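You operate a simulated robot arm through the tools that you are given. There is no shell and no other tool. Be economical: measure what you need, move in short steps, check, and stop when the job is done.

The job below is to be done with a simulated two-armed robot. You get a single attempt, and the scene is never put back.

Task
Put two of the angle bars from the top shelf of the blue cart on the back left corner of the press twenty-six table. Put the red wheel on the gauge plate. Take the silver weight on the top shelf of the blue cart and put it away on the top of the grey chest. Take the red star knob on the top shelf of the grey cart and put it away on the high step of the packing bench. Take the copper coil marked "75" from the right side of the press twenty-six table and leave it on the press twenty-nine back plate. Put the 0.8 tip box from the right side of the press twenty-six table on the press twenty-seven back plate and the 1.0 tip box on the brown sheet there. Any order will do. Set down upright: silver weight, copper coil.
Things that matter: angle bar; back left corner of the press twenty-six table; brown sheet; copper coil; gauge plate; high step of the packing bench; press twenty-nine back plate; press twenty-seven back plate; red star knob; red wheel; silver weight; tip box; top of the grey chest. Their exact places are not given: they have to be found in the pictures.

It is judged by the outcome, as a careful person would: the job done as asked, and still so three seconds after it is handed in. It fails if anything else is knocked over, pushed out of place, dropped, spilled or broken. Flat cloth is picked up by pressing the open fingertips on it (5 to 10 N) and closing them slowly along it; thin cloth reads only 2 to 8 mm in the jaws.

Robot
Two 7-joint arms with two-finger parallel grippers on one trunk, on a base that drives. Base frame: it is fixed to the floor where the robot stands at the start and does not move with it; the origin is under the middle of the robot, x ahead of it, y to its left, z up. Lengths are in mm, angles in rad, forces in N, time in s.
The left shoulder is at the start at [50, 209, 1196], the right one opposite. With the tool pointing down near the work surface each hand reaches from about 100 to 880 mm from the robot's upright axis, wherever it stands, measured 20 degrees to its own side. Places, roughly: angle bar [500, 750, 750]; back left corner of the press twenty-six table [-200, -3300, 700]; brown sheet (22x21x3 cm) [-1200, -2500, 700]; copper coil [-1250, -3000, 750]; gauge plate (16x16 cm) [2360, 1100, 820]; high step of the packing bench (57x15 cm) [-2660, -1160, 880]; press twenty-nine back plate [-700, -7200, 700]; press twenty-seven back plate [-700, -5300, 700]; red star knob (3x3x3 cm) [600, 1600, 800]; red wheel (5x5x3 cm) [600, 300, 800]; silver weight (8x5x7 cm) [700, 200, 800]; tip box [-1250, -3000, 750]; top of the grey chest (66x23 cm) [2240, 1580, 800]. Payload 4.4 kg a hand.
The TCP of each hand is the grasp point between the finger pads, 23 mm short of the fingertips. In the tool frame z runs along the fingers and y along their closing line. The gripper opens to 94 mm. The fingers are 38 mm wide and 10 mm thick; the gripper's body (54 by 96 mm) begins 39 mm behind the TCP.
Orientation is that of the tool frame in the base frame, as a unit quaternion [x, y, z, w]. With the fingers straight down and closing along the base's y, the tool's x points along the base's -x, its y along +y and its z along -z.

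Tools
- The arms move only by the tool jog_arm. It takes "left_increments", "right_increments" or both (then of equal length, played together; a hand with none holds still); each is a list of rows, each an object (a shift or turn left out is 0, a gripper value left out holds the last) with "translation": the shift along the tool's x, y, z in units of 50 mm (1.0 is 50 mm), a list of three; "rot": the turn, a rotation vector about the tool's x, y, z in units of 8 degrees (1.0 is 8 degrees), a list of three; "claw": the finger opening in mm, from 0 to 94. In form: [{"translation": [dx, dy, dz], "rot": [ax, ay, az], "claw": claw}, ...]. A call has 1 to 8 rows; each row shifts and turns the commanded pose from where the row before left it, along the tool's axes as they then stand. A call with a number of a shift or a turn outside -1 to 1 is refused whole. Rows are played at 5 a second. More than 50 mm and 0.15 rad between two rows, or a gripper value outside its range, and nothing of the call is played. A pose out of reach is approached as far as the arm can. The call stops where the force on the tool passes 40 N (or 10 N more than at its start, if that is more) or the arm is blocked; 0.2 s more then pass. The fingers move at their own pace (about 108 mm/s each) and stop on an object; they squeeze with about 34 N. The grip force told is the motor's: it shows also when the fingers shut on nothing. Time passes only in rows, and 0.2 s behind the last, so rows that do not move let the fingers close. It gives the time, the measured TCP pose, the force on the tool (base axes), the opening and the grip force at its end, in the units of the frame above (readings bear some noise), with the torque about the TCP (base axes, N m) and any sound that the robot's microphone picked up.
- Cameras (640 x 400 px; columns grow to the right, rows downward): "scene" is now at [134.7, 49.2, 1352.4]; the picture's right is [0.60, -0.80, 0.00], its down [-0.56, -0.41, -0.72] and it looks along [0.58, 0.43, -0.70] (base axes); focal length 293 px, centre (320, 200). "left" rides on the left gripper at [86, -16, -75] in its tool frame; the picture's right is [0.18, 0.98, 0.00], its down [-0.58, 0.11, -0.81] and it looks along [-0.79, 0.15, 0.59] (tool axes); focal length 243 px, centre (320, 200). "right" rides on the right gripper at [86, 16, -74] in its tool frame; the picture's right is [-0.18, 0.98, 0.00], its down [-0.58, -0.11, -0.81] and it looks along [-0.79, -0.15, 0.59] (tool axes); focal length 243 px, centre (320, 200).
- snapshot(camera): a new picture of that camera. No time passes.
- lift_body(by): slides the trunk up (or, below 0, down) by that many mm; the arms and the scene camera ride with it, the base frame stays. It gives what a move gives, with no picture.
- drive_base(legs): drives the robot by 1 to 6 legs, each [ahead, left, turn to the left] in mm, mm and rad, along the robot's own axes; the way and the turn of a leg run together, so that a leg with both is an arc; at most 1500 mm and 3.142 rad a leg. The arms and the cameras ride along, it lands a little off, and it stops where it bumps. It gives what a move gives.
- turn_head(pan, tilt): turns the head with the scene camera to pan (to the left, within 1.396 rad either way) and tilt (down, from -0.506 to 1.204), counted from straight ahead of the robot. It gives what a move gives.
- probe_pixels(camera, pixels): for up to 12 pixels [column, row] of the newest picture of that camera ("zoom" is the newest enlarged one), the place [x, y, z] in the base frame of the surface seen there, good to about 3 mm. No time passes.
- enlarge(camera, box): a new picture of the part [left, top, right, bottom] of that camera's present view, enlarged. No time passes.
- finish_job(): hands the job in; it is judged then, once.

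Keep the steps short. Do not move on a guess: measure, check each grasp and each placing, and mend mistakes. In all there are 322 turns and 200 pictures (those below and enlarged ones count). Leave the grippers open and the arms clear of the work at the hand-in unless told otherwise, and finish with a single line.

The tools are called after ">>>" as name(argument=value, ...) on one line, values as JSON. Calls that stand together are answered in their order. jog_arm: Moves the arms, as the interface text tells. Its arguments: {"type":"object","properties":{"left_increments":{"type":"array","items":{"type":"object","properties":{"translation":{"type":"array","items":{"type":"number"}},"rot":{"type":"array","items":{"type":"number"}},"claw":{"type":"number"}}}},"right_increments":{"type":"array","items":{"type":"object","properties":{"translation":{"type":"array","items":{"type":"number"}},"rot":{"type":"array","items":{"type":"number"}},"claw":{"type":"number"}}}}},"required":[]} The other tools are called the same way: lift_body (by) slides the trunk up or down; drive_base (legs) drives the base; turn_head (pan, tilt) turns the head that bears the scene camera; snapshot (camera) takes a picture; probe_pixels (camera, pixels) gives the place of the surface under pixels of a picture; enlarge (camera, box) takes an enlarged picture of a part of a camera's view; finish_job () hands the job in.

At the start:

```text
time: 0.0
left_eef_pos: [324.5, 490.1, 1080.0]
left_orientation: [0.0, 1.0, 0.0, 0.0]
left_force: [0.7, -0.2, 0.0]
left_moment: [0.02, 0.05, 0.01]
left_grip_width: 94.0
left_grip_force: 0.0
right_eef_pos: [596.3, 114.8, 1024.1]
right_orientation: [0.0, 1.0, 0.0, 0.0]
right_force: [0.2, -0.9, -0.9]
right_moment: [0.03, 0.03, -0.02]
right_grip_width: 94.0
right_grip_force: 0.0
trunk travel left (down, up): [-275.0, 288.0]
robot x, y, heading: [1.0, 3.3, 0.002]
head pan, tilt: [0.639, 0.77]
```

scene: 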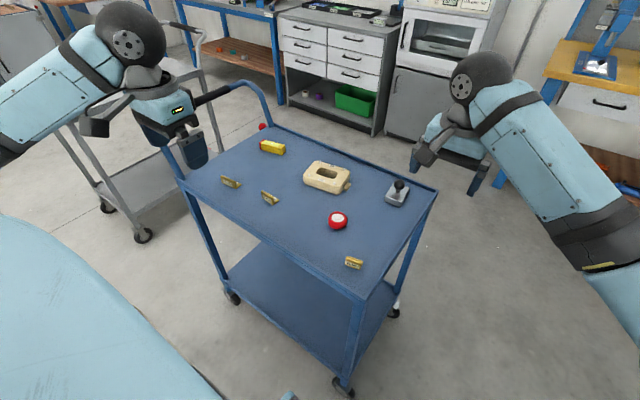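
right: 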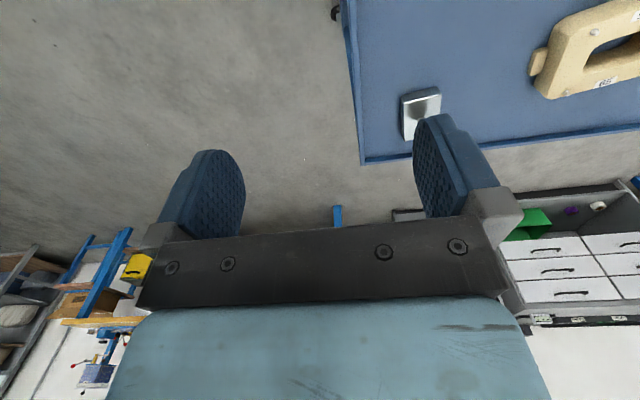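
left: 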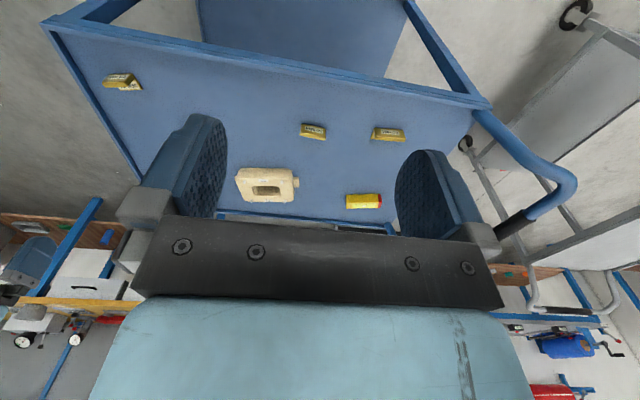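

I see the blue cart with three yellow angle bars, a red wheel at (338,221) and a silver weight at (397,192). I'll enlarge the cart and measure the items.

>>> enlarge(camera="scene", box=[180, 100, 440, 280])

>>> probe_pixels(camera="scene", pixels=[[230, 181], [269, 197], [354, 263], [338, 217], [338, 228], [397, 184], [395, 197], [262, 126], [272, 147], [300, 220], [327, 165], [436, 190]])

```text
2.22 times, centred on (310, 190) of scene
```

zoom: 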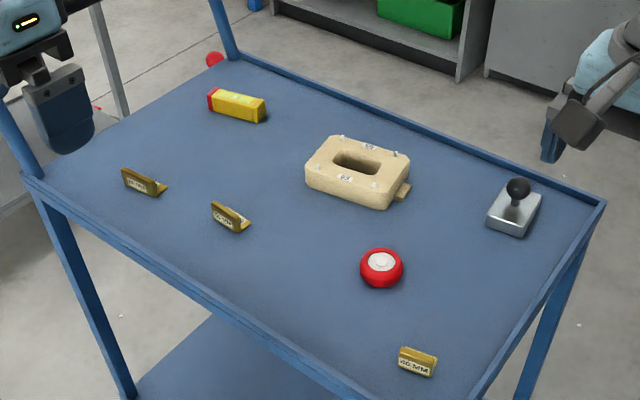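

```text
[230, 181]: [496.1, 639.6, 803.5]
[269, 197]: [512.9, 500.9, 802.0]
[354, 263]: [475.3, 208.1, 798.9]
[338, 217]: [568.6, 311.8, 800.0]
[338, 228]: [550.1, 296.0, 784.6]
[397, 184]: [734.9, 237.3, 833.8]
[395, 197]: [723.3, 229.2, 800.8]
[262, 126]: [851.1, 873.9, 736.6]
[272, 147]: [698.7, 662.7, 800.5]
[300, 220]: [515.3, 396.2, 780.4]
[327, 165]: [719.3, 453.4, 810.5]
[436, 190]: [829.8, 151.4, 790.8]
```

Now I'll measure the weight, wheel and bar outlines in the zoomed picture.

>>> probe_pixels(camera="zoom", pixels=[[518, 188], [489, 213], [521, 223], [539, 197], [505, 190], [382, 262], [383, 250], [365, 265], [400, 265], [401, 353], [437, 361], [420, 357]])

>>> enlarge(camera="scene", box=[310, 160, 430, 280])

>>> enlarge(camera="scene", box=[210, 160, 290, 220])

```text
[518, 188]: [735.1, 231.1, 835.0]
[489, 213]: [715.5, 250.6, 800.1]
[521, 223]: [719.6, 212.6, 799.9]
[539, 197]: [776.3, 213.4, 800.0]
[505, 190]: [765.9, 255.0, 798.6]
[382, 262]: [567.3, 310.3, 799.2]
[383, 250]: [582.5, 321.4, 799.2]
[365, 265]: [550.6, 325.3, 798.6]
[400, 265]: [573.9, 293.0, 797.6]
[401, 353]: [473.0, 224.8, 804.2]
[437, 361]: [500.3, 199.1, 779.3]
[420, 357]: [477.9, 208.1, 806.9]
```

```text
3.33 times, centred on (370, 220) of scene
```

zoom: 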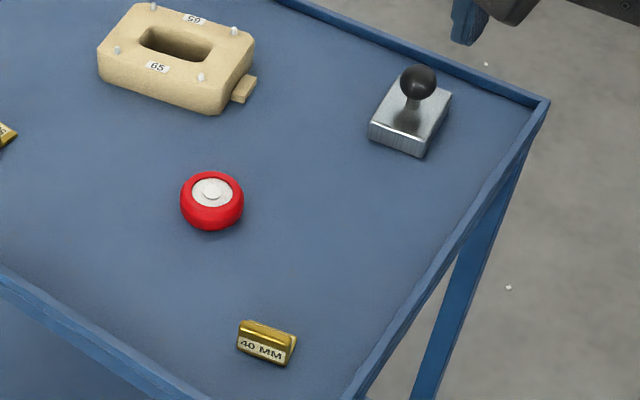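

```text
6.67 times, centred on (250, 190) of scene
```

zoom: 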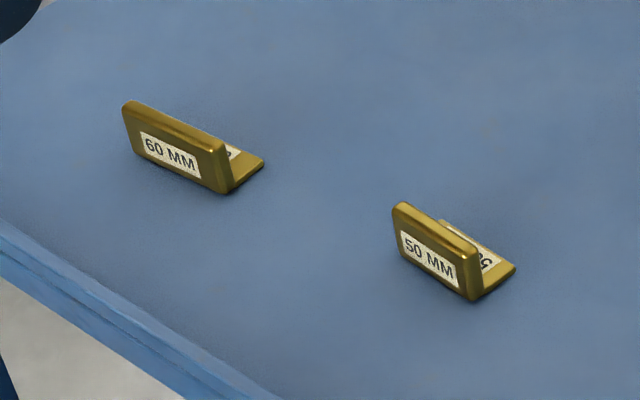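

The weight's ball is near (743,233,835) and the wheel near (568,310). I'll move the right hand above the weight.

>>> jog_arm(right_increments=[{"translation": [-0.745, 0.59, 0]}, {"translation": [-0.745, 0.59, 0]}, {"translation": [-0.745, 0.59, 0]}, {"translation": [-0.745, 0.59, 0]}, {"translation": [0, 0, 0.8]}, {"translation": [0, 0, 0.8]}, {"translation": [0, 0, 0]}])

>>> snapshot(camera="right")

```text
time: 1.6
left_eef_pos: [324.0, 491.6, 1079.9]
left_orientation: [0.001, 1.0, 0.0, 0.0]
left_force: [-0.2, 1.0, -0.7]
left_moment: [-0.01, -0.01, -0.02]
left_grip_width: 94.0
left_grip_force: 0.1
right_eef_pos: [689.0, 187.3, 941.7]
right_orientation: [0.0, 1.0, -0.001, -0.001]
right_force: [0.6, 0.1, -0.2]
right_moment: [0.02, 0.05, 0.03]
right_grip_width: 94.1
right_grip_force: 0.1
right hand out of reach, approached as far as the arm can: row 3, 4
trunk travel left (down, up): [-275.0, 288.0]
robot x, y, heading: [1.0, 1.5, 0.004]
head pan, tilt: [0.639, 0.77]
```

```text
193 pictures are left
```

right: 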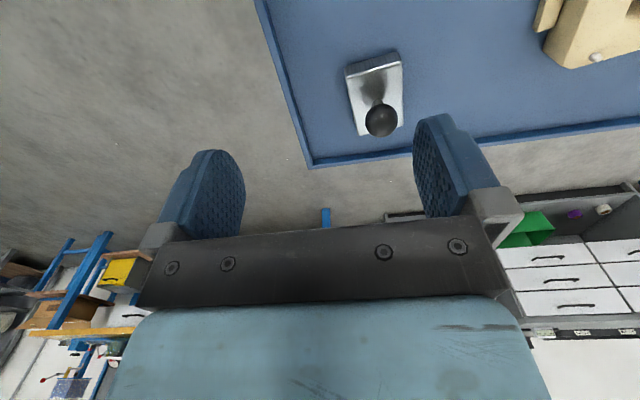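

It stopped at (689,187), short because of the height. Now lower, I'll go the remaining (56,46) and check.

>>> jog_arm(right_increments=[{"translation": [0, 0, 0.6]}, {"translation": [-0.56, 0.46, 0]}, {"translation": [-0.56, 0.46, 0]}, {"translation": [0, 0, 0]}])

>>> snapshot(camera="right")

```text
time: 2.6
left_eef_pos: [323.7, 490.7, 1080.7]
left_orientation: [0.0, 1.0, 0.0, 0.0]
left_force: [-0.2, -0.3, 0.3]
left_moment: [-0.03, -0.03, -0.03]
left_grip_width: 94.0
left_grip_force: 0.0
right_eef_pos: [689.3, 188.6, 914.1]
right_orientation: [-0.001, 1.0, 0.001, 0.0]
right_force: [0.3, 0.1, 0.1]
right_moment: [-0.02, -0.02, 0.02]
right_grip_width: 94.0
right_grip_force: 0.0
right hand out of reach, approached as far as the arm can: row 2, 3
trunk travel left (down, up): [-275.0, 288.0]
robot x, y, heading: [0.6, 4.0, -0.003]
head pan, tilt: [0.639, 0.77]
```

```text
192 pictures are left
```

right: 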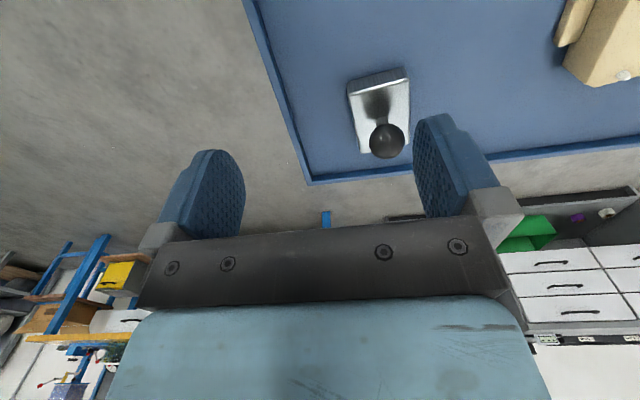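

The right arm can't cross that far. I'll drive 250 mm to the left along the cart.

>>> drive_base(legs=[[0, 250, 0]])

>>> snapshot(camera="right")

```text
time: 5.4
left_eef_pos: [324.7, 740.3, 1079.5]
left_orientation: [0.002, 1.0, 0.001, 0.0]
left_force: [-0.3, 0.8, -0.6]
left_moment: [-0.01, 0.02, 0.01]
left_grip_width: 94.1
left_grip_force: 0.0
right_eef_pos: [688.6, 435.9, 913.6]
right_orientation: [-0.001, 1.0, 0.0, 0.0]
right_force: [-0.1, -0.1, -0.3]
right_moment: [-0.01, -0.01, -0.02]
right_grip_width: 94.2
right_grip_force: 0.0
trunk travel left (down, up): [-275.0, 288.0]
robot x, y, heading: [-0.2, 251.8, 0.002]
head pan, tilt: [0.639, 0.77]
```

```text
191 pictures are left
```

right: 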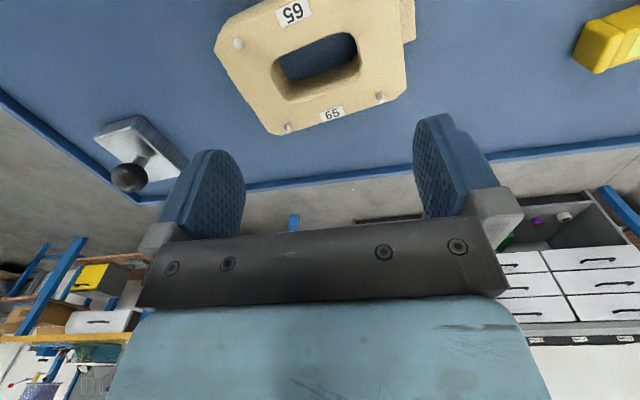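

Moving the right hand over the ball at (745,233).

>>> jog_arm(right_increments=[{"translation": [-0.224, -0.81, 0]}, {"translation": [-0.224, -0.81, 0]}, {"translation": [-0.224, -0.81, 0]}, {"translation": [-0.224, -0.81, 0]}, {"translation": [-0.224, -0.81, 0]}, {"translation": [0, 0, 0]}])

>>> snapshot(camera="right")

>>> snapshot(camera="scene")

```text
time: 6.8
left_eef_pos: [324.9, 739.2, 1078.8]
left_orientation: [0.001, 1.0, -0.001, -0.001]
left_force: [-0.6, -1.4, -0.2]
left_moment: [-0.01, -0.01, 0.02]
left_grip_width: 93.9
left_grip_force: 0.0
right_eef_pos: [743.9, 233.6, 914.6]
right_orientation: [0.0, 1.0, -0.001, 0.0]
right_force: [-0.6, -0.4, -0.3]
right_moment: [0.0, -0.01, 0.01]
right_grip_width: 94.1
right_grip_force: 0.1
trunk travel left (down, up): [-275.0, 288.0]
robot x, y, heading: [-1.7, 249.4, -0.002]
head pan, tilt: [0.639, 0.77]
```

```text
190 pictures are left
```

right: 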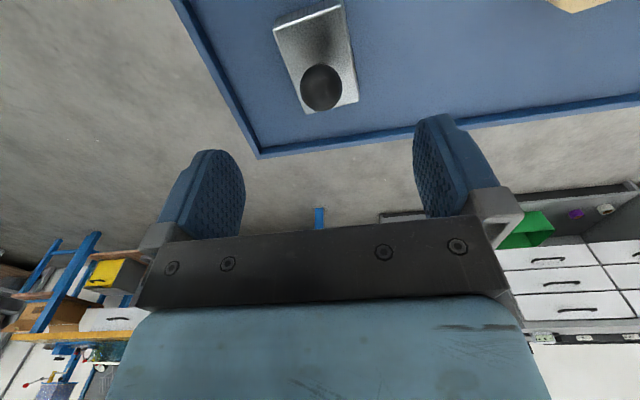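

```text
189 pictures are left
```

scene: 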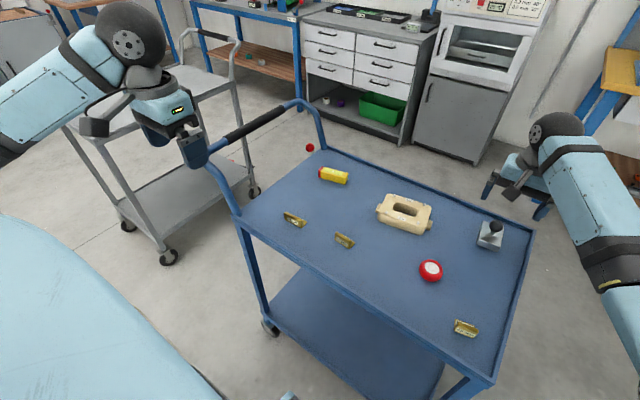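

Check the ball's place in the hand picture.

>>> probe_pixels(camera="right", pixels=[[321, 88], [303, 88], [340, 88], [321, 70], [321, 106], [275, 30], [352, 90]])

```text
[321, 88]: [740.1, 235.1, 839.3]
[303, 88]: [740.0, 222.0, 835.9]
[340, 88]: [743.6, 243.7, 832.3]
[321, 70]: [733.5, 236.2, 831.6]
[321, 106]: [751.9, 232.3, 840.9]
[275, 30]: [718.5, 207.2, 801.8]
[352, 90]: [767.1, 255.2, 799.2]
```

Ball centre ≈ (743,234,829). Descend 84 mm and close on it.

>>> jog_arm(right_increments=[{"translation": [0, 0, 0.6]}, {"translation": [0, 0, 0.6]}, {"translation": [0, 0, 0.48]}, {"claw": 15}, {"claw": 10}, {"claw": 10}, {"claw": 10}])

>>> snapshot(camera="right")

```text
time: 8.4
left_eef_pos: [324.4, 741.3, 1079.3]
left_orientation: [0.0, 1.0, 0.0, 0.0]
left_force: [0.5, -0.5, -0.3]
left_moment: [-0.01, 0.01, 0.01]
left_grip_width: 94.2
left_grip_force: 0.1
right_eef_pos: [742.5, 233.2, 830.1]
right_orientation: [0.0, 1.0, 0.0, 0.0]
right_force: [0.5, -0.2, 0.9]
right_moment: [-0.04, -0.17, 0.01]
right_grip_width: 29.3
right_grip_force: 33.9
trunk travel left (down, up): [-275.0, 288.0]
robot x, y, heading: [0.4, 248.7, -0.01]
head pan, tilt: [0.639, 0.77]
```

```text
188 pictures are left
```

right: 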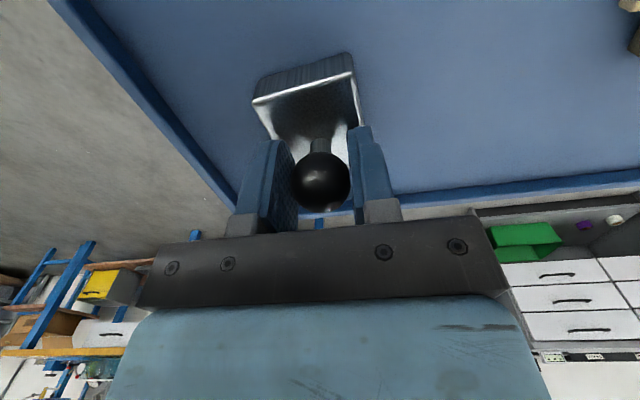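

Gripped (29 mm). Lift.

>>> jog_arm(right_increments=[{"translation": [0, 0, -0.5]}, {"translation": [0, 0, -0.9]}, {"translation": [0, 0, -0.9]}, {"translation": [0, 0, -0.9]}, {"translation": [0, 0, 0]}])

>>> snapshot(camera="right")

```text
time: 9.6
left_eef_pos: [326.0, 739.7, 1078.4]
left_orientation: [0.001, 1.0, 0.0, -0.001]
left_force: [0.7, -1.3, -0.4]
left_moment: [0.01, -0.04, 0.0]
left_grip_width: 94.1
left_grip_force: 0.1
right_eef_pos: [743.6, 232.9, 989.4]
right_orientation: [0.0, 1.0, 0.0, -0.001]
right_force: [-0.4, -0.8, -6.4]
right_moment: [0.0, 0.0, 0.04]
right_grip_width: 29.5
right_grip_force: 33.9
trunk travel left (down, up): [-275.0, 288.0]
robot x, y, heading: [-0.8, 248.6, -0.002]
head pan, tilt: [0.639, 0.77]
```

```text
187 pictures are left
```

right: 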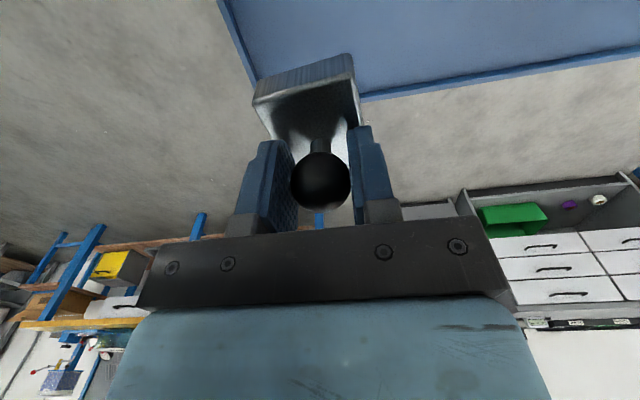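

Weight hangs straight, 0.65 kg. I'll move the right hand out of the way and bring the left hand over the wheel.

>>> jog_arm(right_increments=[{"translation": [0.477, -0.777, 0]}, {"translation": [0.477, -0.777, 0]}, {"translation": [0.477, -0.777, 0]}, {"translation": [0.477, -0.777, 0]}, {"translation": [0.477, -0.777, 0]}, {"translation": [0.477, -0.777, 0]}])

>>> jog_arm(left_increments=[{"translation": [-0.442, -0.78, 0]}, {"translation": [-0.442, -0.78, 0]}, {"translation": [-0.442, -0.78, 0]}, {"translation": [-0.442, -0.78, 0]}, {"translation": [-0.442, -0.78, 0]}, {"translation": [-0.442, -0.78, 0.0]}])

>>> jog_arm(left_increments=[{"translation": [-0.442, -0.78, 0.4]}, {"translation": [-0.442, -0.78, 0.4]}, {"translation": [-0.442, -0.78, 0.4]}, {"translation": [-0.442, -0.78, 0.4]}, {"translation": [-0.442, -0.78, 0.4]}, {"translation": [0, 0, 0.6]}, {"translation": [0, 0, 0.6]}, {"translation": [0, 0, 0]}])

>>> snapshot(camera="left")

```text
time: 11.0
left_eef_pos: [324.9, 738.6, 1080.3]
left_orientation: [0.001, 1.0, 0.001, 0.0]
left_force: [0.2, -0.3, 0.0]
left_moment: [-0.01, 0.0, 0.02]
left_grip_width: 94.2
left_grip_force: 0.0
right_eef_pos: [601.4, -1.2, 989.0]
right_orientation: [0.0, 1.0, 0.001, 0.0]
right_force: [-0.2, -0.6, -5.8]
right_moment: [0.0, 0.03, 0.04]
right_grip_width: 29.2
right_grip_force: 34.0
trunk travel left (down, up): [-275.0, 288.0]
robot x, y, heading: [-0.1, 253.5, -0.002]
head pan, tilt: [0.639, 0.77]
```

```text
time: 12.4
left_eef_pos: [460.1, 502.7, 1078.2]
left_orientation: [0.001, 1.0, 0.001, -0.002]
left_force: [0.7, -0.3, -0.5]
left_moment: [0.01, 0.02, -0.03]
left_grip_width: 94.0
left_grip_force: 0.0
right_eef_pos: [603.4, -1.8, 987.4]
right_orientation: [0.001, 1.0, 0.0, -0.001]
right_force: [0.4, -0.3, -6.3]
right_moment: [0.0, 0.0, 0.02]
right_grip_width: 29.1
right_grip_force: 34.2
trunk travel left (down, up): [-275.0, 288.0]
robot x, y, heading: [-0.9, 249.4, -0.003]
head pan, tilt: [0.639, 0.77]
```

```text
time: 14.2
left_eef_pos: [519.0, 426.9, 972.2]
left_orientation: [0.002, 1.0, 0.0, 0.0]
left_force: [0.2, -0.2, 0.5]
left_moment: [-0.01, 0.01, 0.02]
left_grip_width: 93.8
left_grip_force: 0.2
left hand out of reach, approached as far as the arm can: row 3, 4, 5, 6, 7
right_eef_pos: [602.0, 0.4, 988.5]
right_orientation: [0.0, 1.0, 0.001, 0.0]
right_force: [-0.7, 0.3, -5.9]
right_moment: [0.0, 0.02, 0.01]
right_grip_width: 29.3
right_grip_force: 33.8
trunk travel left (down, up): [-275.0, 288.0]
robot x, y, heading: [1.0, 252.8, -0.001]
head pan, tilt: [0.639, 0.77]
```

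```text
186 pictures are left
```

left: 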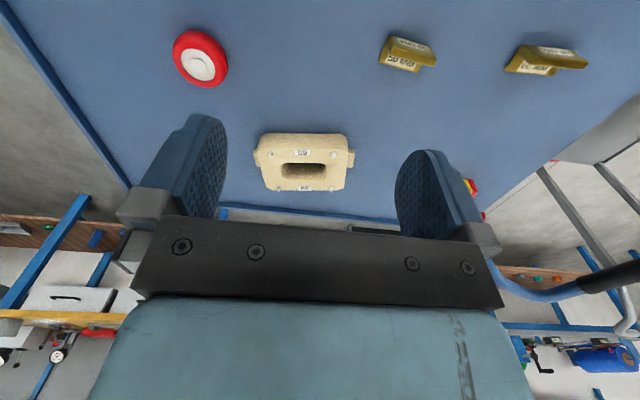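

Cross-body reach is poor. I'll drive 250 mm right and probe the wheel from there.

>>> drive_base(legs=[[0, -250, 0]])

>>> snapshot(camera="left")

```text
time: 17.0
left_eef_pos: [518.6, 184.1, 972.5]
left_orientation: [0.0, 1.0, 0.0, -0.001]
left_force: [-0.2, 0.1, -0.2]
left_moment: [0.0, -0.02, -0.01]
left_grip_width: 94.0
left_grip_force: 0.1
right_eef_pos: [602.2, -241.2, 988.5]
right_orientation: [-0.001, 1.0, 0.0, -0.001]
right_force: [-0.3, 0.0, -6.3]
right_moment: [-0.01, 0.02, 0.0]
right_grip_width: 29.4
right_grip_force: 34.3
trunk travel left (down, up): [-275.0, 288.0]
robot x, y, heading: [-0.3, 6.3, -0.003]
head pan, tilt: [0.639, 0.77]
```

```text
185 pictures are left
```

left: 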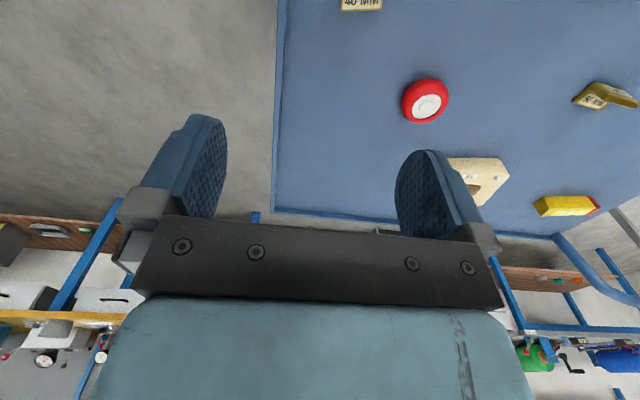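

>>> probe_pixels(camera="left", pixels=[[425, 105], [403, 103], [447, 98], [424, 82], [424, 122], [427, 106]])

```text
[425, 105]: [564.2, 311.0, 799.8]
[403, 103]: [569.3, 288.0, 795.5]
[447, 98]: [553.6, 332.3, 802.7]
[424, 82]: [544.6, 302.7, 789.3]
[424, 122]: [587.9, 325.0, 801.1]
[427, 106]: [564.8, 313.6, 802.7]
```

Wheel centre ≈ (566,311), top 802. Move over it and descend partway.

>>> jog_arm(left_increments=[{"translation": [-0.317, 0.847, 0]}, {"translation": [-0.317, 0.847, 0]}, {"translation": [-0.317, 0.847, 0]}, {"translation": [0, 0, 0.68]}, {"translation": [0, 0, 0.68]}, {"translation": [0, 0, 0.68]}, {"translation": [0, 0, 0]}])

>>> snapshot(camera="left")

```text
time: 18.6
left_eef_pos: [565.3, 309.6, 870.5]
left_orientation: [0.0, 1.0, 0.0, 0.0]
left_force: [-0.1, -0.1, 0.3]
left_moment: [0.03, -0.03, 0.02]
left_grip_width: 93.8
left_grip_force: 0.0
right_eef_pos: [601.9, -242.1, 988.9]
right_orientation: [-0.002, 1.0, 0.001, 0.001]
right_force: [0.7, 0.8, -5.7]
right_moment: [-0.02, 0.04, -0.03]
right_grip_width: 29.4
right_grip_force: 33.9
trunk travel left (down, up): [-275.0, 288.0]
robot x, y, heading: [-3.6, 5.7, 0.007]
head pan, tilt: [0.639, 0.77]
```

```text
184 pictures are left
```

left: 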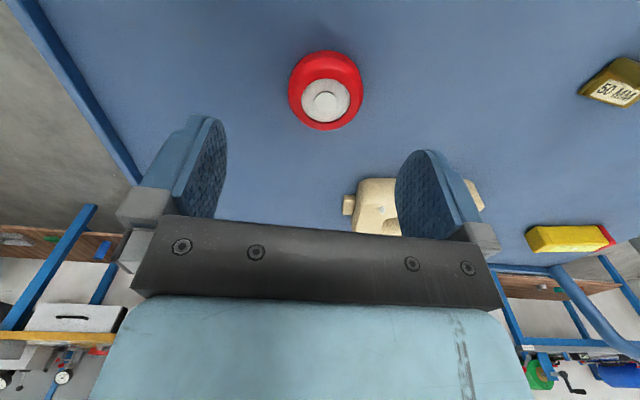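

Centred. Descend 64 mm, close, lift.

>>> jog_arm(left_increments=[{"translation": [0, 0, 0.64]}, {"translation": [0, 0, 0.64]}, {"claw": 45}, {"claw": 35}, {"claw": 35}, {"claw": 35}])

>>> jog_arm(left_increments=[{"translation": [0, 0, -0.6]}, {"translation": [0, 0, -0.9]}, {"translation": [0, 0, -0.9]}, {"translation": [0, 0, -0.9]}, {"translation": [0, 0, 0]}])

>>> snapshot(camera="left")

```text
time: 20.0
left_eef_pos: [547.3, 329.6, 843.8]
left_orientation: [0.001, 1.0, -0.002, 0.0]
left_force: [-0.2, 0.0, -0.2]
left_moment: [0.03, -0.04, -0.03]
left_grip_width: 35.0
left_grip_force: 0.1
left hand out of reach, approached as far as the arm can: row 1, 2
right_eef_pos: [602.3, -241.8, 988.3]
right_orientation: [-0.001, 1.0, -0.001, 0.0]
right_force: [-0.4, -0.5, -6.5]
right_moment: [0.0, 0.02, -0.03]
right_grip_width: 29.0
right_grip_force: 33.9
trunk travel left (down, up): [-275.0, 288.0]
robot x, y, heading: [-2.5, 4.9, -0.001]
head pan, tilt: [0.639, 0.77]
```

```text
time: 21.2
left_eef_pos: [547.7, 331.0, 1011.7]
left_orientation: [-0.001, 1.0, 0.0, -0.001]
left_force: [-0.2, 0.4, 1.5]
left_moment: [-0.01, 0.06, -0.03]
left_grip_width: 34.8
left_grip_force: 0.2
right_eef_pos: [602.6, -241.6, 988.5]
right_orientation: [-0.001, 1.0, 0.0, 0.0]
right_force: [-0.1, 0.0, -5.1]
right_moment: [0.0, 0.02, 0.01]
right_grip_width: 28.9
right_grip_force: 33.5
trunk travel left (down, up): [-275.0, 288.0]
robot x, y, heading: [-2.2, 4.6, 0.004]
head pan, tilt: [0.639, 0.77]
```

```text
183 pictures are left
```

left: 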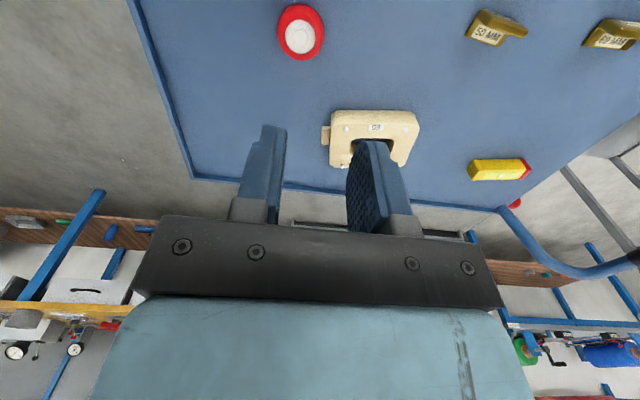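

The arm's reach limit stopped it; nothing touched. I'll drive 200 mm right so the wheel is on the left hand's own side, with the fingers reopened.

>>> drive_base(legs=[[0, -200, 0]])

>>> jog_arm(left_increments=[{"translation": [-0.1, 0.75, 0], "claw": 94}, {"translation": [-0.1, 0.75, 0]}, {"translation": [-0.1, 0.75, 0]}, {"translation": [-0.1, 0.75, 0]}, {"translation": [0, 0.75, 0]}])

```text
time: 23.6
left_eef_pos: [547.0, 132.4, 1011.6]
left_orientation: [-0.002, 1.0, 0.0, 0.0]
left_force: [-0.9, -0.3, 0.4]
left_moment: [-0.01, -0.02, -0.02]
left_grip_width: 34.9
left_grip_force: 0.1
right_eef_pos: [603.4, -441.6, 989.6]
right_orientation: [-0.001, 1.0, 0.0, 0.0]
right_force: [0.0, 0.2, -6.8]
right_moment: [0.0, 0.01, -0.03]
right_grip_width: 29.1
right_grip_force: 34.2
trunk travel left (down, up): [-275.0, 288.0]
robot x, y, heading: [-0.5, -196.8, 0.009]
head pan, tilt: [0.639, 0.77]
```

```text
time: 24.8
left_eef_pos: [563.6, 319.2, 1011.6]
left_orientation: [0.0, 1.0, -0.001, 0.0]
left_force: [0.1, 0.6, -0.6]
left_moment: [0.0, 0.05, 0.05]
left_grip_width: 93.8
left_grip_force: 0.1
right_eef_pos: [602.7, -442.4, 988.8]
right_orientation: [-0.001, 1.0, -0.001, 0.0]
right_force: [-0.2, -0.3, -6.5]
right_moment: [0.0, -0.02, -0.01]
right_grip_width: 29.3
right_grip_force: 33.9
trunk travel left (down, up): [-275.0, 288.0]
robot x, y, heading: [1.3, -189.5, 0.003]
head pan, tilt: [0.639, 0.77]
```

Now down to z≈825 with a small correction of (2,-8), checking before going further.

>>> jog_arm(left_increments=[{"translation": [-0.05, -0.16, 0.8]}, {"translation": [0, 0, 0.8]}, {"translation": [0, 0, 0.8]}, {"translation": [0, 0, 0.7]}, {"translation": [0, 0, 0.62]}, {"translation": [0, 0, 0]}])

>>> snapshot(camera="left")

```text
time: 26.1
left_eef_pos: [569.8, 311.0, 824.1]
left_orientation: [-0.001, 1.0, -0.001, 0.001]
left_force: [-0.2, 0.1, -0.3]
left_moment: [0.0, 0.03, -0.01]
left_grip_width: 94.0
left_grip_force: 0.1
right_eef_pos: [603.3, -441.4, 989.4]
right_orientation: [-0.002, 1.0, -0.001, 0.0]
right_force: [-0.2, 0.4, -5.5]
right_moment: [-0.06, 0.01, -0.02]
right_grip_width: 29.4
right_grip_force: 34.3
trunk travel left (down, up): [-275.0, 288.0]
robot x, y, heading: [-3.0, -191.5, 0.002]
head pan, tilt: [0.639, 0.77]
```

```text
182 pictures are left
```

left: 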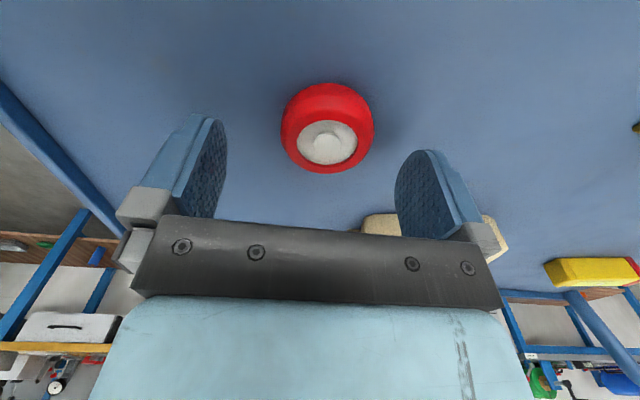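

Aligned. Down 18 mm and close.

>>> jog_arm(left_increments=[{"translation": [0.05, 0, 0.36]}, {"translation": [0, 0, 0]}, {"claw": 45}, {"claw": 35}, {"claw": 35}, {"claw": 35}])

```text
time: 27.6
left_eef_pos: [567.4, 311.0, 807.2]
left_orientation: [-0.002, 1.0, 0.0, 0.001]
left_force: [0.4, 0.3, -0.4]
left_moment: [-0.03, 0.04, -0.01]
left_grip_width: 47.5
left_grip_force: 34.0
right_eef_pos: [604.5, -442.5, 988.9]
right_orientation: [-0.003, 1.0, -0.001, 0.0]
right_force: [0.5, 0.9, -6.6]
right_moment: [0.02, 0.01, 0.01]
right_grip_width: 29.1
right_grip_force: 34.6
trunk travel left (down, up): [-275.0, 288.0]
robot x, y, heading: [0.8, -197.9, 0.003]
head pan, tilt: [0.639, 0.77]
```

Gripped at 47.5 mm. Lift.

>>> jog_arm(left_increments=[{"translation": [0, 0, -0.6]}, {"translation": [0, 0, -0.9]}, {"translation": [0, 0, -0.9]}, {"translation": [0, 0, -0.9]}, {"translation": [0, 0, -0.9]}, {"translation": [0, 0, 0]}])

>>> snapshot(camera="left")

>>> turn_head(pan=0.5, tilt=0.45)

>>> snapshot(camera="scene")

```text
time: 28.9
left_eef_pos: [567.5, 311.5, 1015.6]
left_orientation: [-0.002, 1.0, -0.001, -0.001]
left_force: [-0.4, -0.3, -1.3]
left_moment: [0.0, 0.03, 0.02]
left_grip_width: 47.3
left_grip_force: 33.6
right_eef_pos: [603.8, -442.6, 989.0]
right_orientation: [-0.001, 1.0, 0.001, -0.001]
right_force: [0.5, 0.8, -7.0]
right_moment: [0.0, 0.03, 0.01]
right_grip_width: 29.0
right_grip_force: 34.3
trunk travel left (down, up): [-275.0, 288.0]
robot x, y, heading: [0.8, -194.8, 0.003]
head pan, tilt: [0.639, 0.77]
```

```text
181 pictures are left
```

left: 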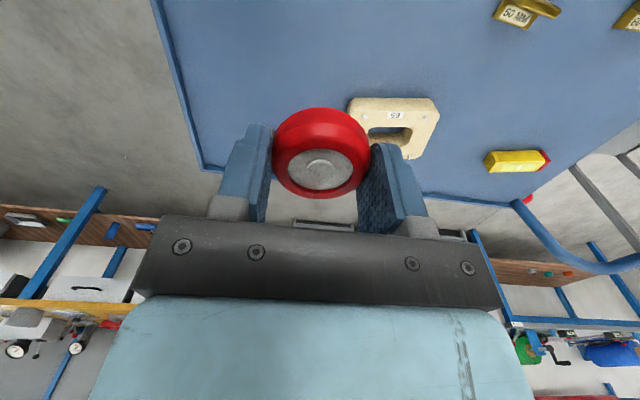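

```text
time: 29.8
left_eef_pos: [566.9, 312.3, 1016.6]
left_orientation: [-0.001, 1.0, 0.0, 0.0]
left_force: [0.3, -0.2, 0.1]
left_moment: [0.01, -0.03, -0.03]
left_grip_width: 47.5
left_grip_force: 34.3
right_eef_pos: [603.6, -442.9, 988.5]
right_orientation: [-0.002, 1.0, -0.001, 0.0]
right_force: [-0.6, 0.4, -6.5]
right_moment: [0.03, 0.04, 0.02]
right_grip_width: 29.3
right_grip_force: 34.4
trunk travel left (down, up): [-275.0, 288.0]
robot x, y, heading: [2.7, -198.6, 0.003]
head pan, tilt: [0.499, 0.45]
```

```text
180 pictures are left
```

scene: 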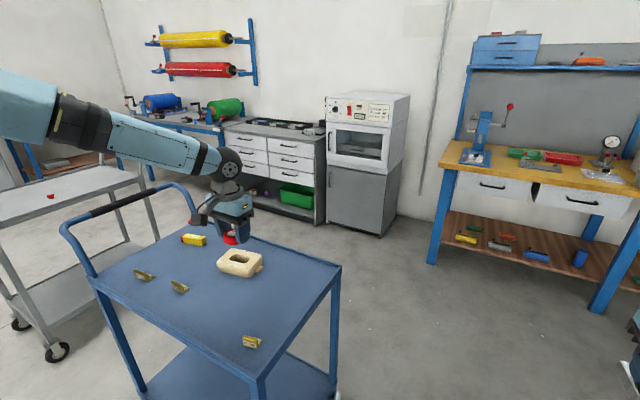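

I see a grey chest with drawers, an oven cabinet and a workbench ahead. Probe their places.

>>> probe_pixels(camera="scene", pixels=[[275, 128], [315, 128], [355, 145], [372, 105], [390, 230], [325, 220], [605, 165], [475, 155], [470, 165], [51, 196], [430, 270], [200, 120]])

>>> enlarge(camera="scene", box=[140, 80, 420, 255])

>>> enlarge(camera="scene", box=[430, 30, 640, 170])

```text
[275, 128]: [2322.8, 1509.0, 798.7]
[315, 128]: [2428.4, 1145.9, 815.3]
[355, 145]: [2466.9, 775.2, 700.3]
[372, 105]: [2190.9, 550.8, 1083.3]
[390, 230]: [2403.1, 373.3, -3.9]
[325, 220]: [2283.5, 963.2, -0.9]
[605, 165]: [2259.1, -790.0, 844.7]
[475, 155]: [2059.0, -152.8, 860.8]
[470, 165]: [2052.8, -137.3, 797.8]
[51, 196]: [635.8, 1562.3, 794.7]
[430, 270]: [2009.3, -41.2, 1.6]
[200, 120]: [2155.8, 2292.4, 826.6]
```

```text
2.29 times, centred on (280, 168) of scene
```

zoom: 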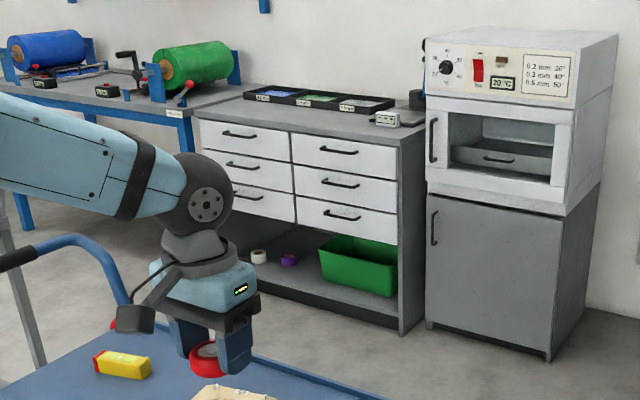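

```text
2.86 times, centred on (535, 100) of scene
```

zoom: 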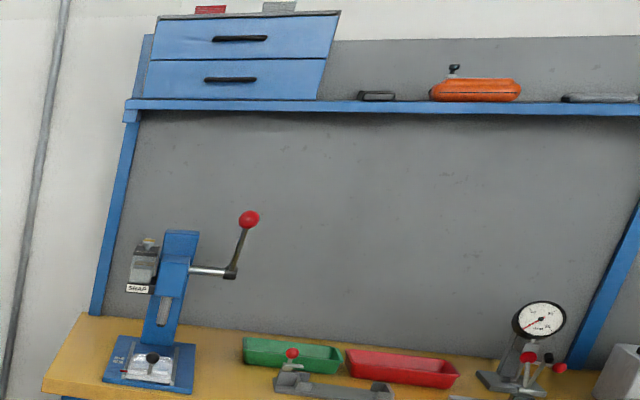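

The chest top is at z≈800 around (2200,1500), with a plate at its right end. I'll drive around the cart: right 300, ahead 1350, left 1500.

>>> drive_base(legs=[[0, -300, 0], [1350, 0, 0], [0, 1500, 0]])

>>> turn_head(pan=0.3, tilt=0.7)

>>> snapshot(camera="scene")

```text
time: 52.1
left_eef_pos: [1946.0, 1480.5, 1015.4]
left_orientation: [0.001, 1.0, 0.0, 0.0]
left_force: [-0.3, -0.4, -0.3]
left_moment: [-0.02, -0.03, 0.02]
left_grip_width: 47.2
left_grip_force: 34.0
right_eef_pos: [1979.0, 728.1, 987.9]
right_orientation: [0.0, 1.0, 0.001, 0.0]
right_force: [0.5, 0.3, -6.2]
right_moment: [-0.02, 0.02, -0.02]
right_grip_width: 28.9
right_grip_force: 34.2
trunk travel left (down, up): [-275.0, 288.0]
robot x, y, heading: [1377.4, 976.5, -0.0]
head pan, tilt: [0.499, 0.45]
```

```text
time: 52.9
left_eef_pos: [1946.6, 1481.3, 1015.4]
left_orientation: [0.001, 1.0, 0.0, 0.0]
left_force: [0.2, -0.6, -1.6]
left_moment: [0.02, 0.01, 0.03]
left_grip_width: 47.4
left_grip_force: 33.7
right_eef_pos: [1978.9, 726.8, 987.7]
right_orientation: [0.001, 1.0, 0.001, 0.0]
right_force: [0.2, 0.0, -6.4]
right_moment: [-0.01, 0.03, 0.0]
right_grip_width: 29.3
right_grip_force: 33.8
trunk travel left (down, up): [-275.0, 288.0]
robot x, y, heading: [1378.2, 975.5, -0.002]
head pan, tilt: [0.3, 0.7]
```

```text
177 pictures are left
```

scene: 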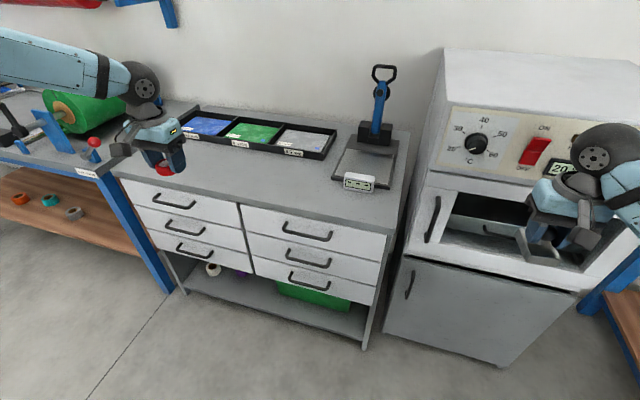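

The gauge plate (with display) is at about (365,165). Enlarge and probe.

>>> enlarge(camera="scene", box=[320, 60, 420, 200])

>>> probe_pixels(camera="scene", pixels=[[353, 150], [380, 157], [350, 165], [378, 173], [333, 175], [375, 190], [340, 205], [200, 170], [270, 180], [300, 200], [374, 136], [360, 182]])

```text
2.86 times, centred on (370, 130) of scene
```

zoom: 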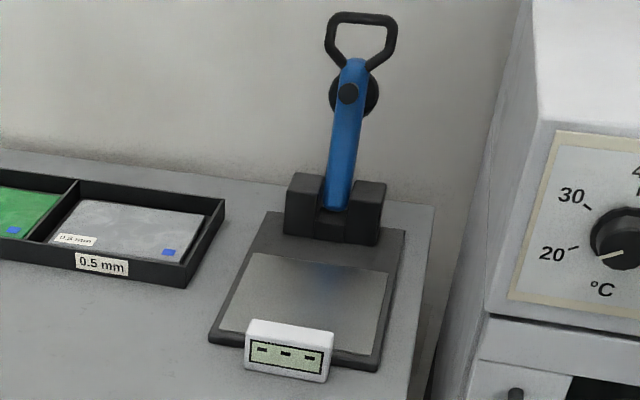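

```text
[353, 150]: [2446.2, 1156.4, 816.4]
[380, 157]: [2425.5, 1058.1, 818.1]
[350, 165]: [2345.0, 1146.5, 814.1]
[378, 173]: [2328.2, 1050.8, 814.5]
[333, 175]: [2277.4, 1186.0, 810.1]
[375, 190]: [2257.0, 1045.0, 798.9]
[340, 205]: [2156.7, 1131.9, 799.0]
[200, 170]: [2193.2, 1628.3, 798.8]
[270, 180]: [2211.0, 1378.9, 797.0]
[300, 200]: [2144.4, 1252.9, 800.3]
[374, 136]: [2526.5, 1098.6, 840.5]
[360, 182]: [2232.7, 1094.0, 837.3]
```

>>> probe_pixels(camera="zoom", pixels=[[255, 260], [385, 278], [368, 348], [226, 328], [310, 300], [250, 330], [330, 335], [290, 325], [315, 230], [345, 110], [360, 18], [300, 235]])

```text
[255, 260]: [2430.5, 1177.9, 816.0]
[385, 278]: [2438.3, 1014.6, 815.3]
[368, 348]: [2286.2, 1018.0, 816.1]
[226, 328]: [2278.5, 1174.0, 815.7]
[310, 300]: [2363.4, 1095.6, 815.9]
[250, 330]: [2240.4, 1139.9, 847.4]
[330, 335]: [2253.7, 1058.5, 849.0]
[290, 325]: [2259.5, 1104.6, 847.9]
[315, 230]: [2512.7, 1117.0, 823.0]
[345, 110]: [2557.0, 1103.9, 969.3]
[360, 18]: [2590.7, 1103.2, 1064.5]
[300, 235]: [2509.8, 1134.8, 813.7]
```

Plate spans x 2278–2438, y 1015–1177, z 816. First the weight goes on the chest front strip at about (2200,1400). I retract the left hand and drive left/ahead.

>>> jog_arm(left_increments=[{"translation": [0.8, 0, 0]}, {"translation": [0.8, 0, 0]}, {"translation": [0.8, 0, 0]}, {"translation": [0.8, 0, 0]}])

>>> drive_base(legs=[[0, 474, 0], [110, 0, 0]])

>>> snapshot(camera="scene")

```text
time: 53.9
left_eef_pos: [1785.6, 1480.4, 1015.6]
left_orientation: [0.002, 1.0, -0.001, 0.0]
left_force: [-1.3, -0.3, -0.3]
left_moment: [0.04, -0.02, 0.02]
left_grip_width: 47.5
left_grip_force: 33.7
right_eef_pos: [1977.2, 727.4, 990.9]
right_orientation: [0.002, 1.0, -0.001, 0.0]
right_force: [-0.8, -0.5, -5.6]
right_moment: [0.0, -0.03, -0.01]
right_grip_width: 29.1
right_grip_force: 34.2
trunk travel left (down, up): [-275.0, 288.0]
robot x, y, heading: [1377.2, 976.6, -0.0]
head pan, tilt: [0.3, 0.7]
```

```text
time: 57.4
left_eef_pos: [1787.2, 1848.3, 1014.0]
left_orientation: [-0.002, 1.0, -0.001, 0.0]
left_force: [0.1, -0.7, -0.8]
left_moment: [-0.04, -0.02, -0.02]
left_grip_width: 47.4
left_grip_force: 33.9
right_eef_pos: [1983.9, 1097.5, 988.4]
right_orientation: [-0.004, 1.0, -0.001, -0.001]
right_force: [0.5, -0.3, -5.6]
right_moment: [0.0, 0.04, -0.02]
right_grip_width: 29.3
right_grip_force: 34.1
trunk travel left (down, up): [-275.0, 288.0]
robot x, y, heading: [1379.1, 1339.9, 0.004]
head pan, tilt: [0.3, 0.7]
stopped in leg 1: the robot was blocked; the commanded pose is now the measured one
```

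```text
175 pictures are left
```

scene: 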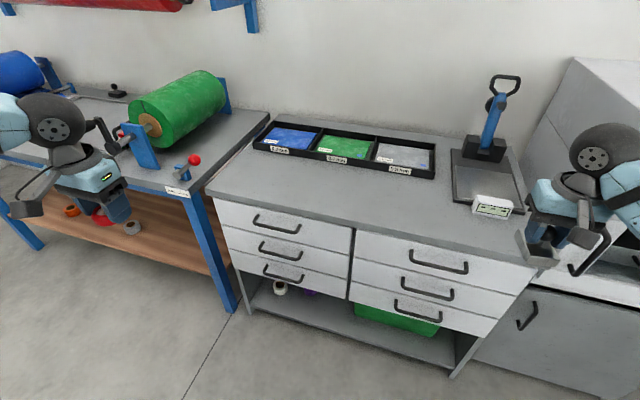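

Blocked at y=1340. Look to the left to see by what.

>>> turn_head(pan=1.39, tilt=0.9)

>>> snapshot(camera="scene")

```text
time: 58.8
left_eef_pos: [1785.7, 1848.3, 1015.0]
left_orientation: [-0.003, 1.0, 0.0, 0.0]
left_force: [0.3, 0.5, -0.2]
left_moment: [-0.02, 0.0, 0.0]
left_grip_width: 47.3
left_grip_force: 33.7
right_eef_pos: [1983.0, 1096.0, 987.5]
right_orientation: [-0.003, 1.0, 0.0, 0.0]
right_force: [-0.6, -0.4, -7.1]
right_moment: [-0.01, 0.0, -0.03]
right_grip_width: 29.0
right_grip_force: 34.4
trunk travel left (down, up): [-275.0, 288.0]
robot x, y, heading: [1380.0, 1340.2, 0.005]
head pan, tilt: [1.389, 0.901]
```

```text
174 pictures are left
```

scene: 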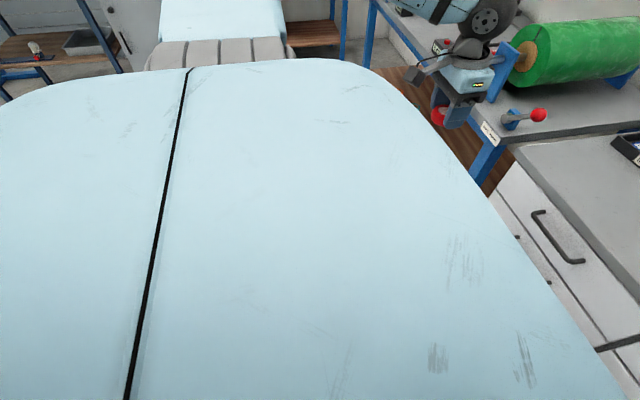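

>>> probe_pixels(camera="scene", pixels=[[500, 75], [525, 60], [490, 130], [445, 118], [440, 130], [480, 180], [310, 35], [210, 60], [280, 60], [350, 50], [520, 200], [640, 130]])

>>> turn_head(pan=1.39, tilt=0.4)

>>> snapshot(camera="scene")

```text
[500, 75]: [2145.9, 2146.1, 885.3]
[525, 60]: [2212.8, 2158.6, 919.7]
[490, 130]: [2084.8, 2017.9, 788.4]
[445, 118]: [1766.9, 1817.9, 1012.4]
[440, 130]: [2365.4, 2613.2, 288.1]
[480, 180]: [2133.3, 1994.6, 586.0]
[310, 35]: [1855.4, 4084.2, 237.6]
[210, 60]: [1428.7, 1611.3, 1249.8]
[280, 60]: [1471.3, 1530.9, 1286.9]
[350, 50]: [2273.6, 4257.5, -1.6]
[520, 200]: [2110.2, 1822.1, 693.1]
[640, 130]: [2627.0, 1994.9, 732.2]
```

```text
time: 59.7
left_eef_pos: [1785.7, 1847.7, 1014.9]
left_orientation: [-0.002, 1.0, -0.001, 0.0]
left_force: [0.4, -0.4, -0.2]
left_moment: [-0.01, 0.03, -0.01]
left_grip_width: 47.0
left_grip_force: 34.3
right_eef_pos: [1984.7, 1097.0, 987.4]
right_orientation: [-0.003, 1.0, -0.001, -0.001]
right_force: [0.5, 0.1, -5.7]
right_moment: [-0.01, 0.03, -0.01]
right_grip_width: 28.8
right_grip_force: 34.1
trunk travel left (down, up): [-275.0, 288.0]
robot x, y, heading: [1375.9, 1342.0, 0.003]
head pan, tilt: [1.389, 0.4]
```

```text
173 pictures are left
```

scene: 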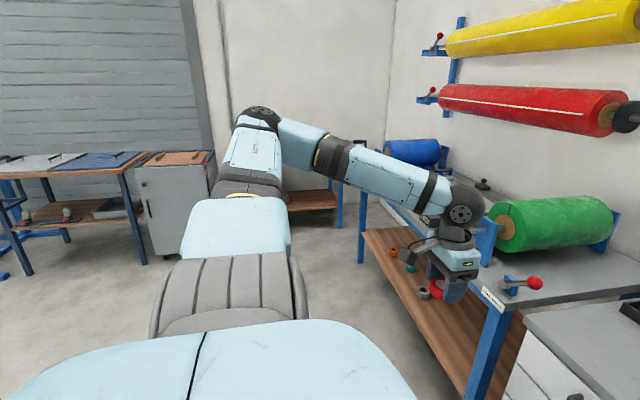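

Probably the base touched the grey cart's front corner (caster at about (1053,1529)). I'll back off right, go ahead 130 and re-approach slightly left.

>>> drive_base(legs=[[0, -60, 0], [130, 0, 0], [0, 50, 0]])

>>> turn_head(pan=0.0, tilt=0.8)

>>> snapshot(camera="scene")

```text
time: 62.5
left_eef_pos: [1914.8, 1837.6, 1015.5]
left_orientation: [-0.004, 1.0, -0.001, 0.0]
left_force: [-0.3, 0.1, -1.1]
left_moment: [-0.05, 0.02, -0.01]
left_grip_width: 47.5
left_grip_force: 33.7
right_eef_pos: [2113.1, 1087.0, 988.3]
right_orientation: [-0.004, 1.0, 0.0, -0.001]
right_force: [0.5, -1.2, -5.8]
right_moment: [-0.01, 0.04, -0.01]
right_grip_width: 29.4
right_grip_force: 34.1
trunk travel left (down, up): [-275.0, 288.0]
robot x, y, heading: [1509.1, 1326.6, 0.01]
head pan, tilt: [1.389, 0.4]
```

```text
time: 64.0
left_eef_pos: [1914.6, 1838.2, 1014.9]
left_orientation: [-0.003, 1.0, 0.0, -0.001]
left_force: [-0.8, -0.1, 0.2]
left_moment: [0.01, 0.03, -0.02]
left_grip_width: 47.1
left_grip_force: 33.8
right_eef_pos: [2113.7, 1086.8, 989.7]
right_orientation: [-0.004, 1.0, 0.0, -0.001]
right_force: [0.1, -0.3, -5.2]
right_moment: [0.0, -0.01, 0.0]
right_grip_width: 29.2
right_grip_force: 34.4
trunk travel left (down, up): [-275.0, 288.0]
robot x, y, heading: [1508.0, 1328.9, 0.008]
head pan, tilt: [0.0, 0.799]
```

```text
172 pictures are left
```

scene: 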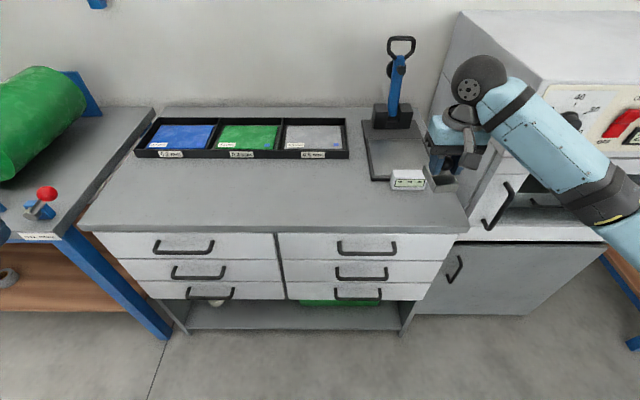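

>>> probe_pixels(camera="scene", pixels=[[300, 195], [300, 227], [300, 160], [330, 195], [80, 225], [440, 225]])

```text
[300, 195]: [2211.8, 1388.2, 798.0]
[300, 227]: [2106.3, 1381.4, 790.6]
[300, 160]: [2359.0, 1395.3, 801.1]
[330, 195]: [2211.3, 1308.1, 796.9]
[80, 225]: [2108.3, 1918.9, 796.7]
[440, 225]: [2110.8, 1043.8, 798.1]
```

Free strip centred x≈2230. I'll place the weight at (2220,1340): move over first.

>>> jog_arm(right_increments=[{"translation": [-0.353, 0.843, 0]}, {"translation": [-0.353, 0.843, 0]}, {"translation": [-0.353, 0.843, 0]}, {"translation": [-0.353, 0.843, 0]}, {"translation": [-0.353, 0.843, 0]}, {"translation": [-0.353, 0.843, 0]}, {"translation": [0, 0, 0.6]}, {"translation": [0, 0, 0.6]}])

>>> snapshot(camera="right")

```text
time: 65.8
left_eef_pos: [1915.1, 1838.5, 1015.1]
left_orientation: [-0.004, 1.0, -0.002, 0.0]
left_force: [-0.6, 0.5, -0.5]
left_moment: [-0.01, 0.01, -0.02]
left_grip_width: 47.5
left_grip_force: 34.8
right_eef_pos: [2214.7, 1339.7, 927.8]
right_orientation: [-0.005, 1.0, -0.001, -0.001]
right_force: [-0.2, 0.0, -5.0]
right_moment: [0.0, 0.01, 0.01]
right_grip_width: 29.1
right_grip_force: 33.8
trunk travel left (down, up): [-275.0, 288.0]
robot x, y, heading: [1509.1, 1331.1, 0.007]
head pan, tilt: [0.0, 0.799]
```

```text
171 pictures are left
```

right: 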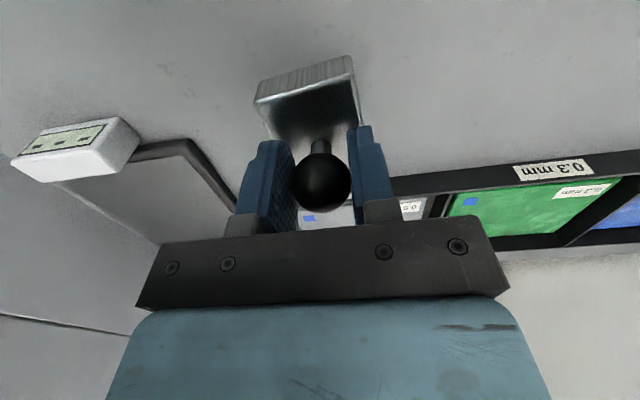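

Clear. Lower 76 mm to z≈852 and then inch to contact.

>>> jog_arm(right_increments=[{"translation": [0, 0, 0.7]}, {"translation": [0, 0, 0.6]}, {"translation": [0, 0, 0.2]}, {"translation": [0, 0, 0.06]}, {"translation": [0, 0, 0]}])

```text
time: 67.0
left_eef_pos: [1913.6, 1838.5, 1014.2]
left_orientation: [-0.003, 1.0, -0.001, 0.0]
left_force: [-0.1, -0.1, 0.2]
left_moment: [0.02, 0.02, 0.04]
left_grip_width: 47.0
left_grip_force: 34.3
right_eef_pos: [2215.0, 1340.8, 850.3]
right_orientation: [-0.005, 1.0, 0.001, 0.001]
right_force: [2.5, 0.9, 2.8]
right_moment: [-0.04, 0.18, 0.02]
right_grip_width: 29.3
right_grip_force: 34.5
trunk travel left (down, up): [-275.0, 288.0]
robot x, y, heading: [1512.7, 1330.1, 0.005]
head pan, tilt: [0.0, 0.799]
```

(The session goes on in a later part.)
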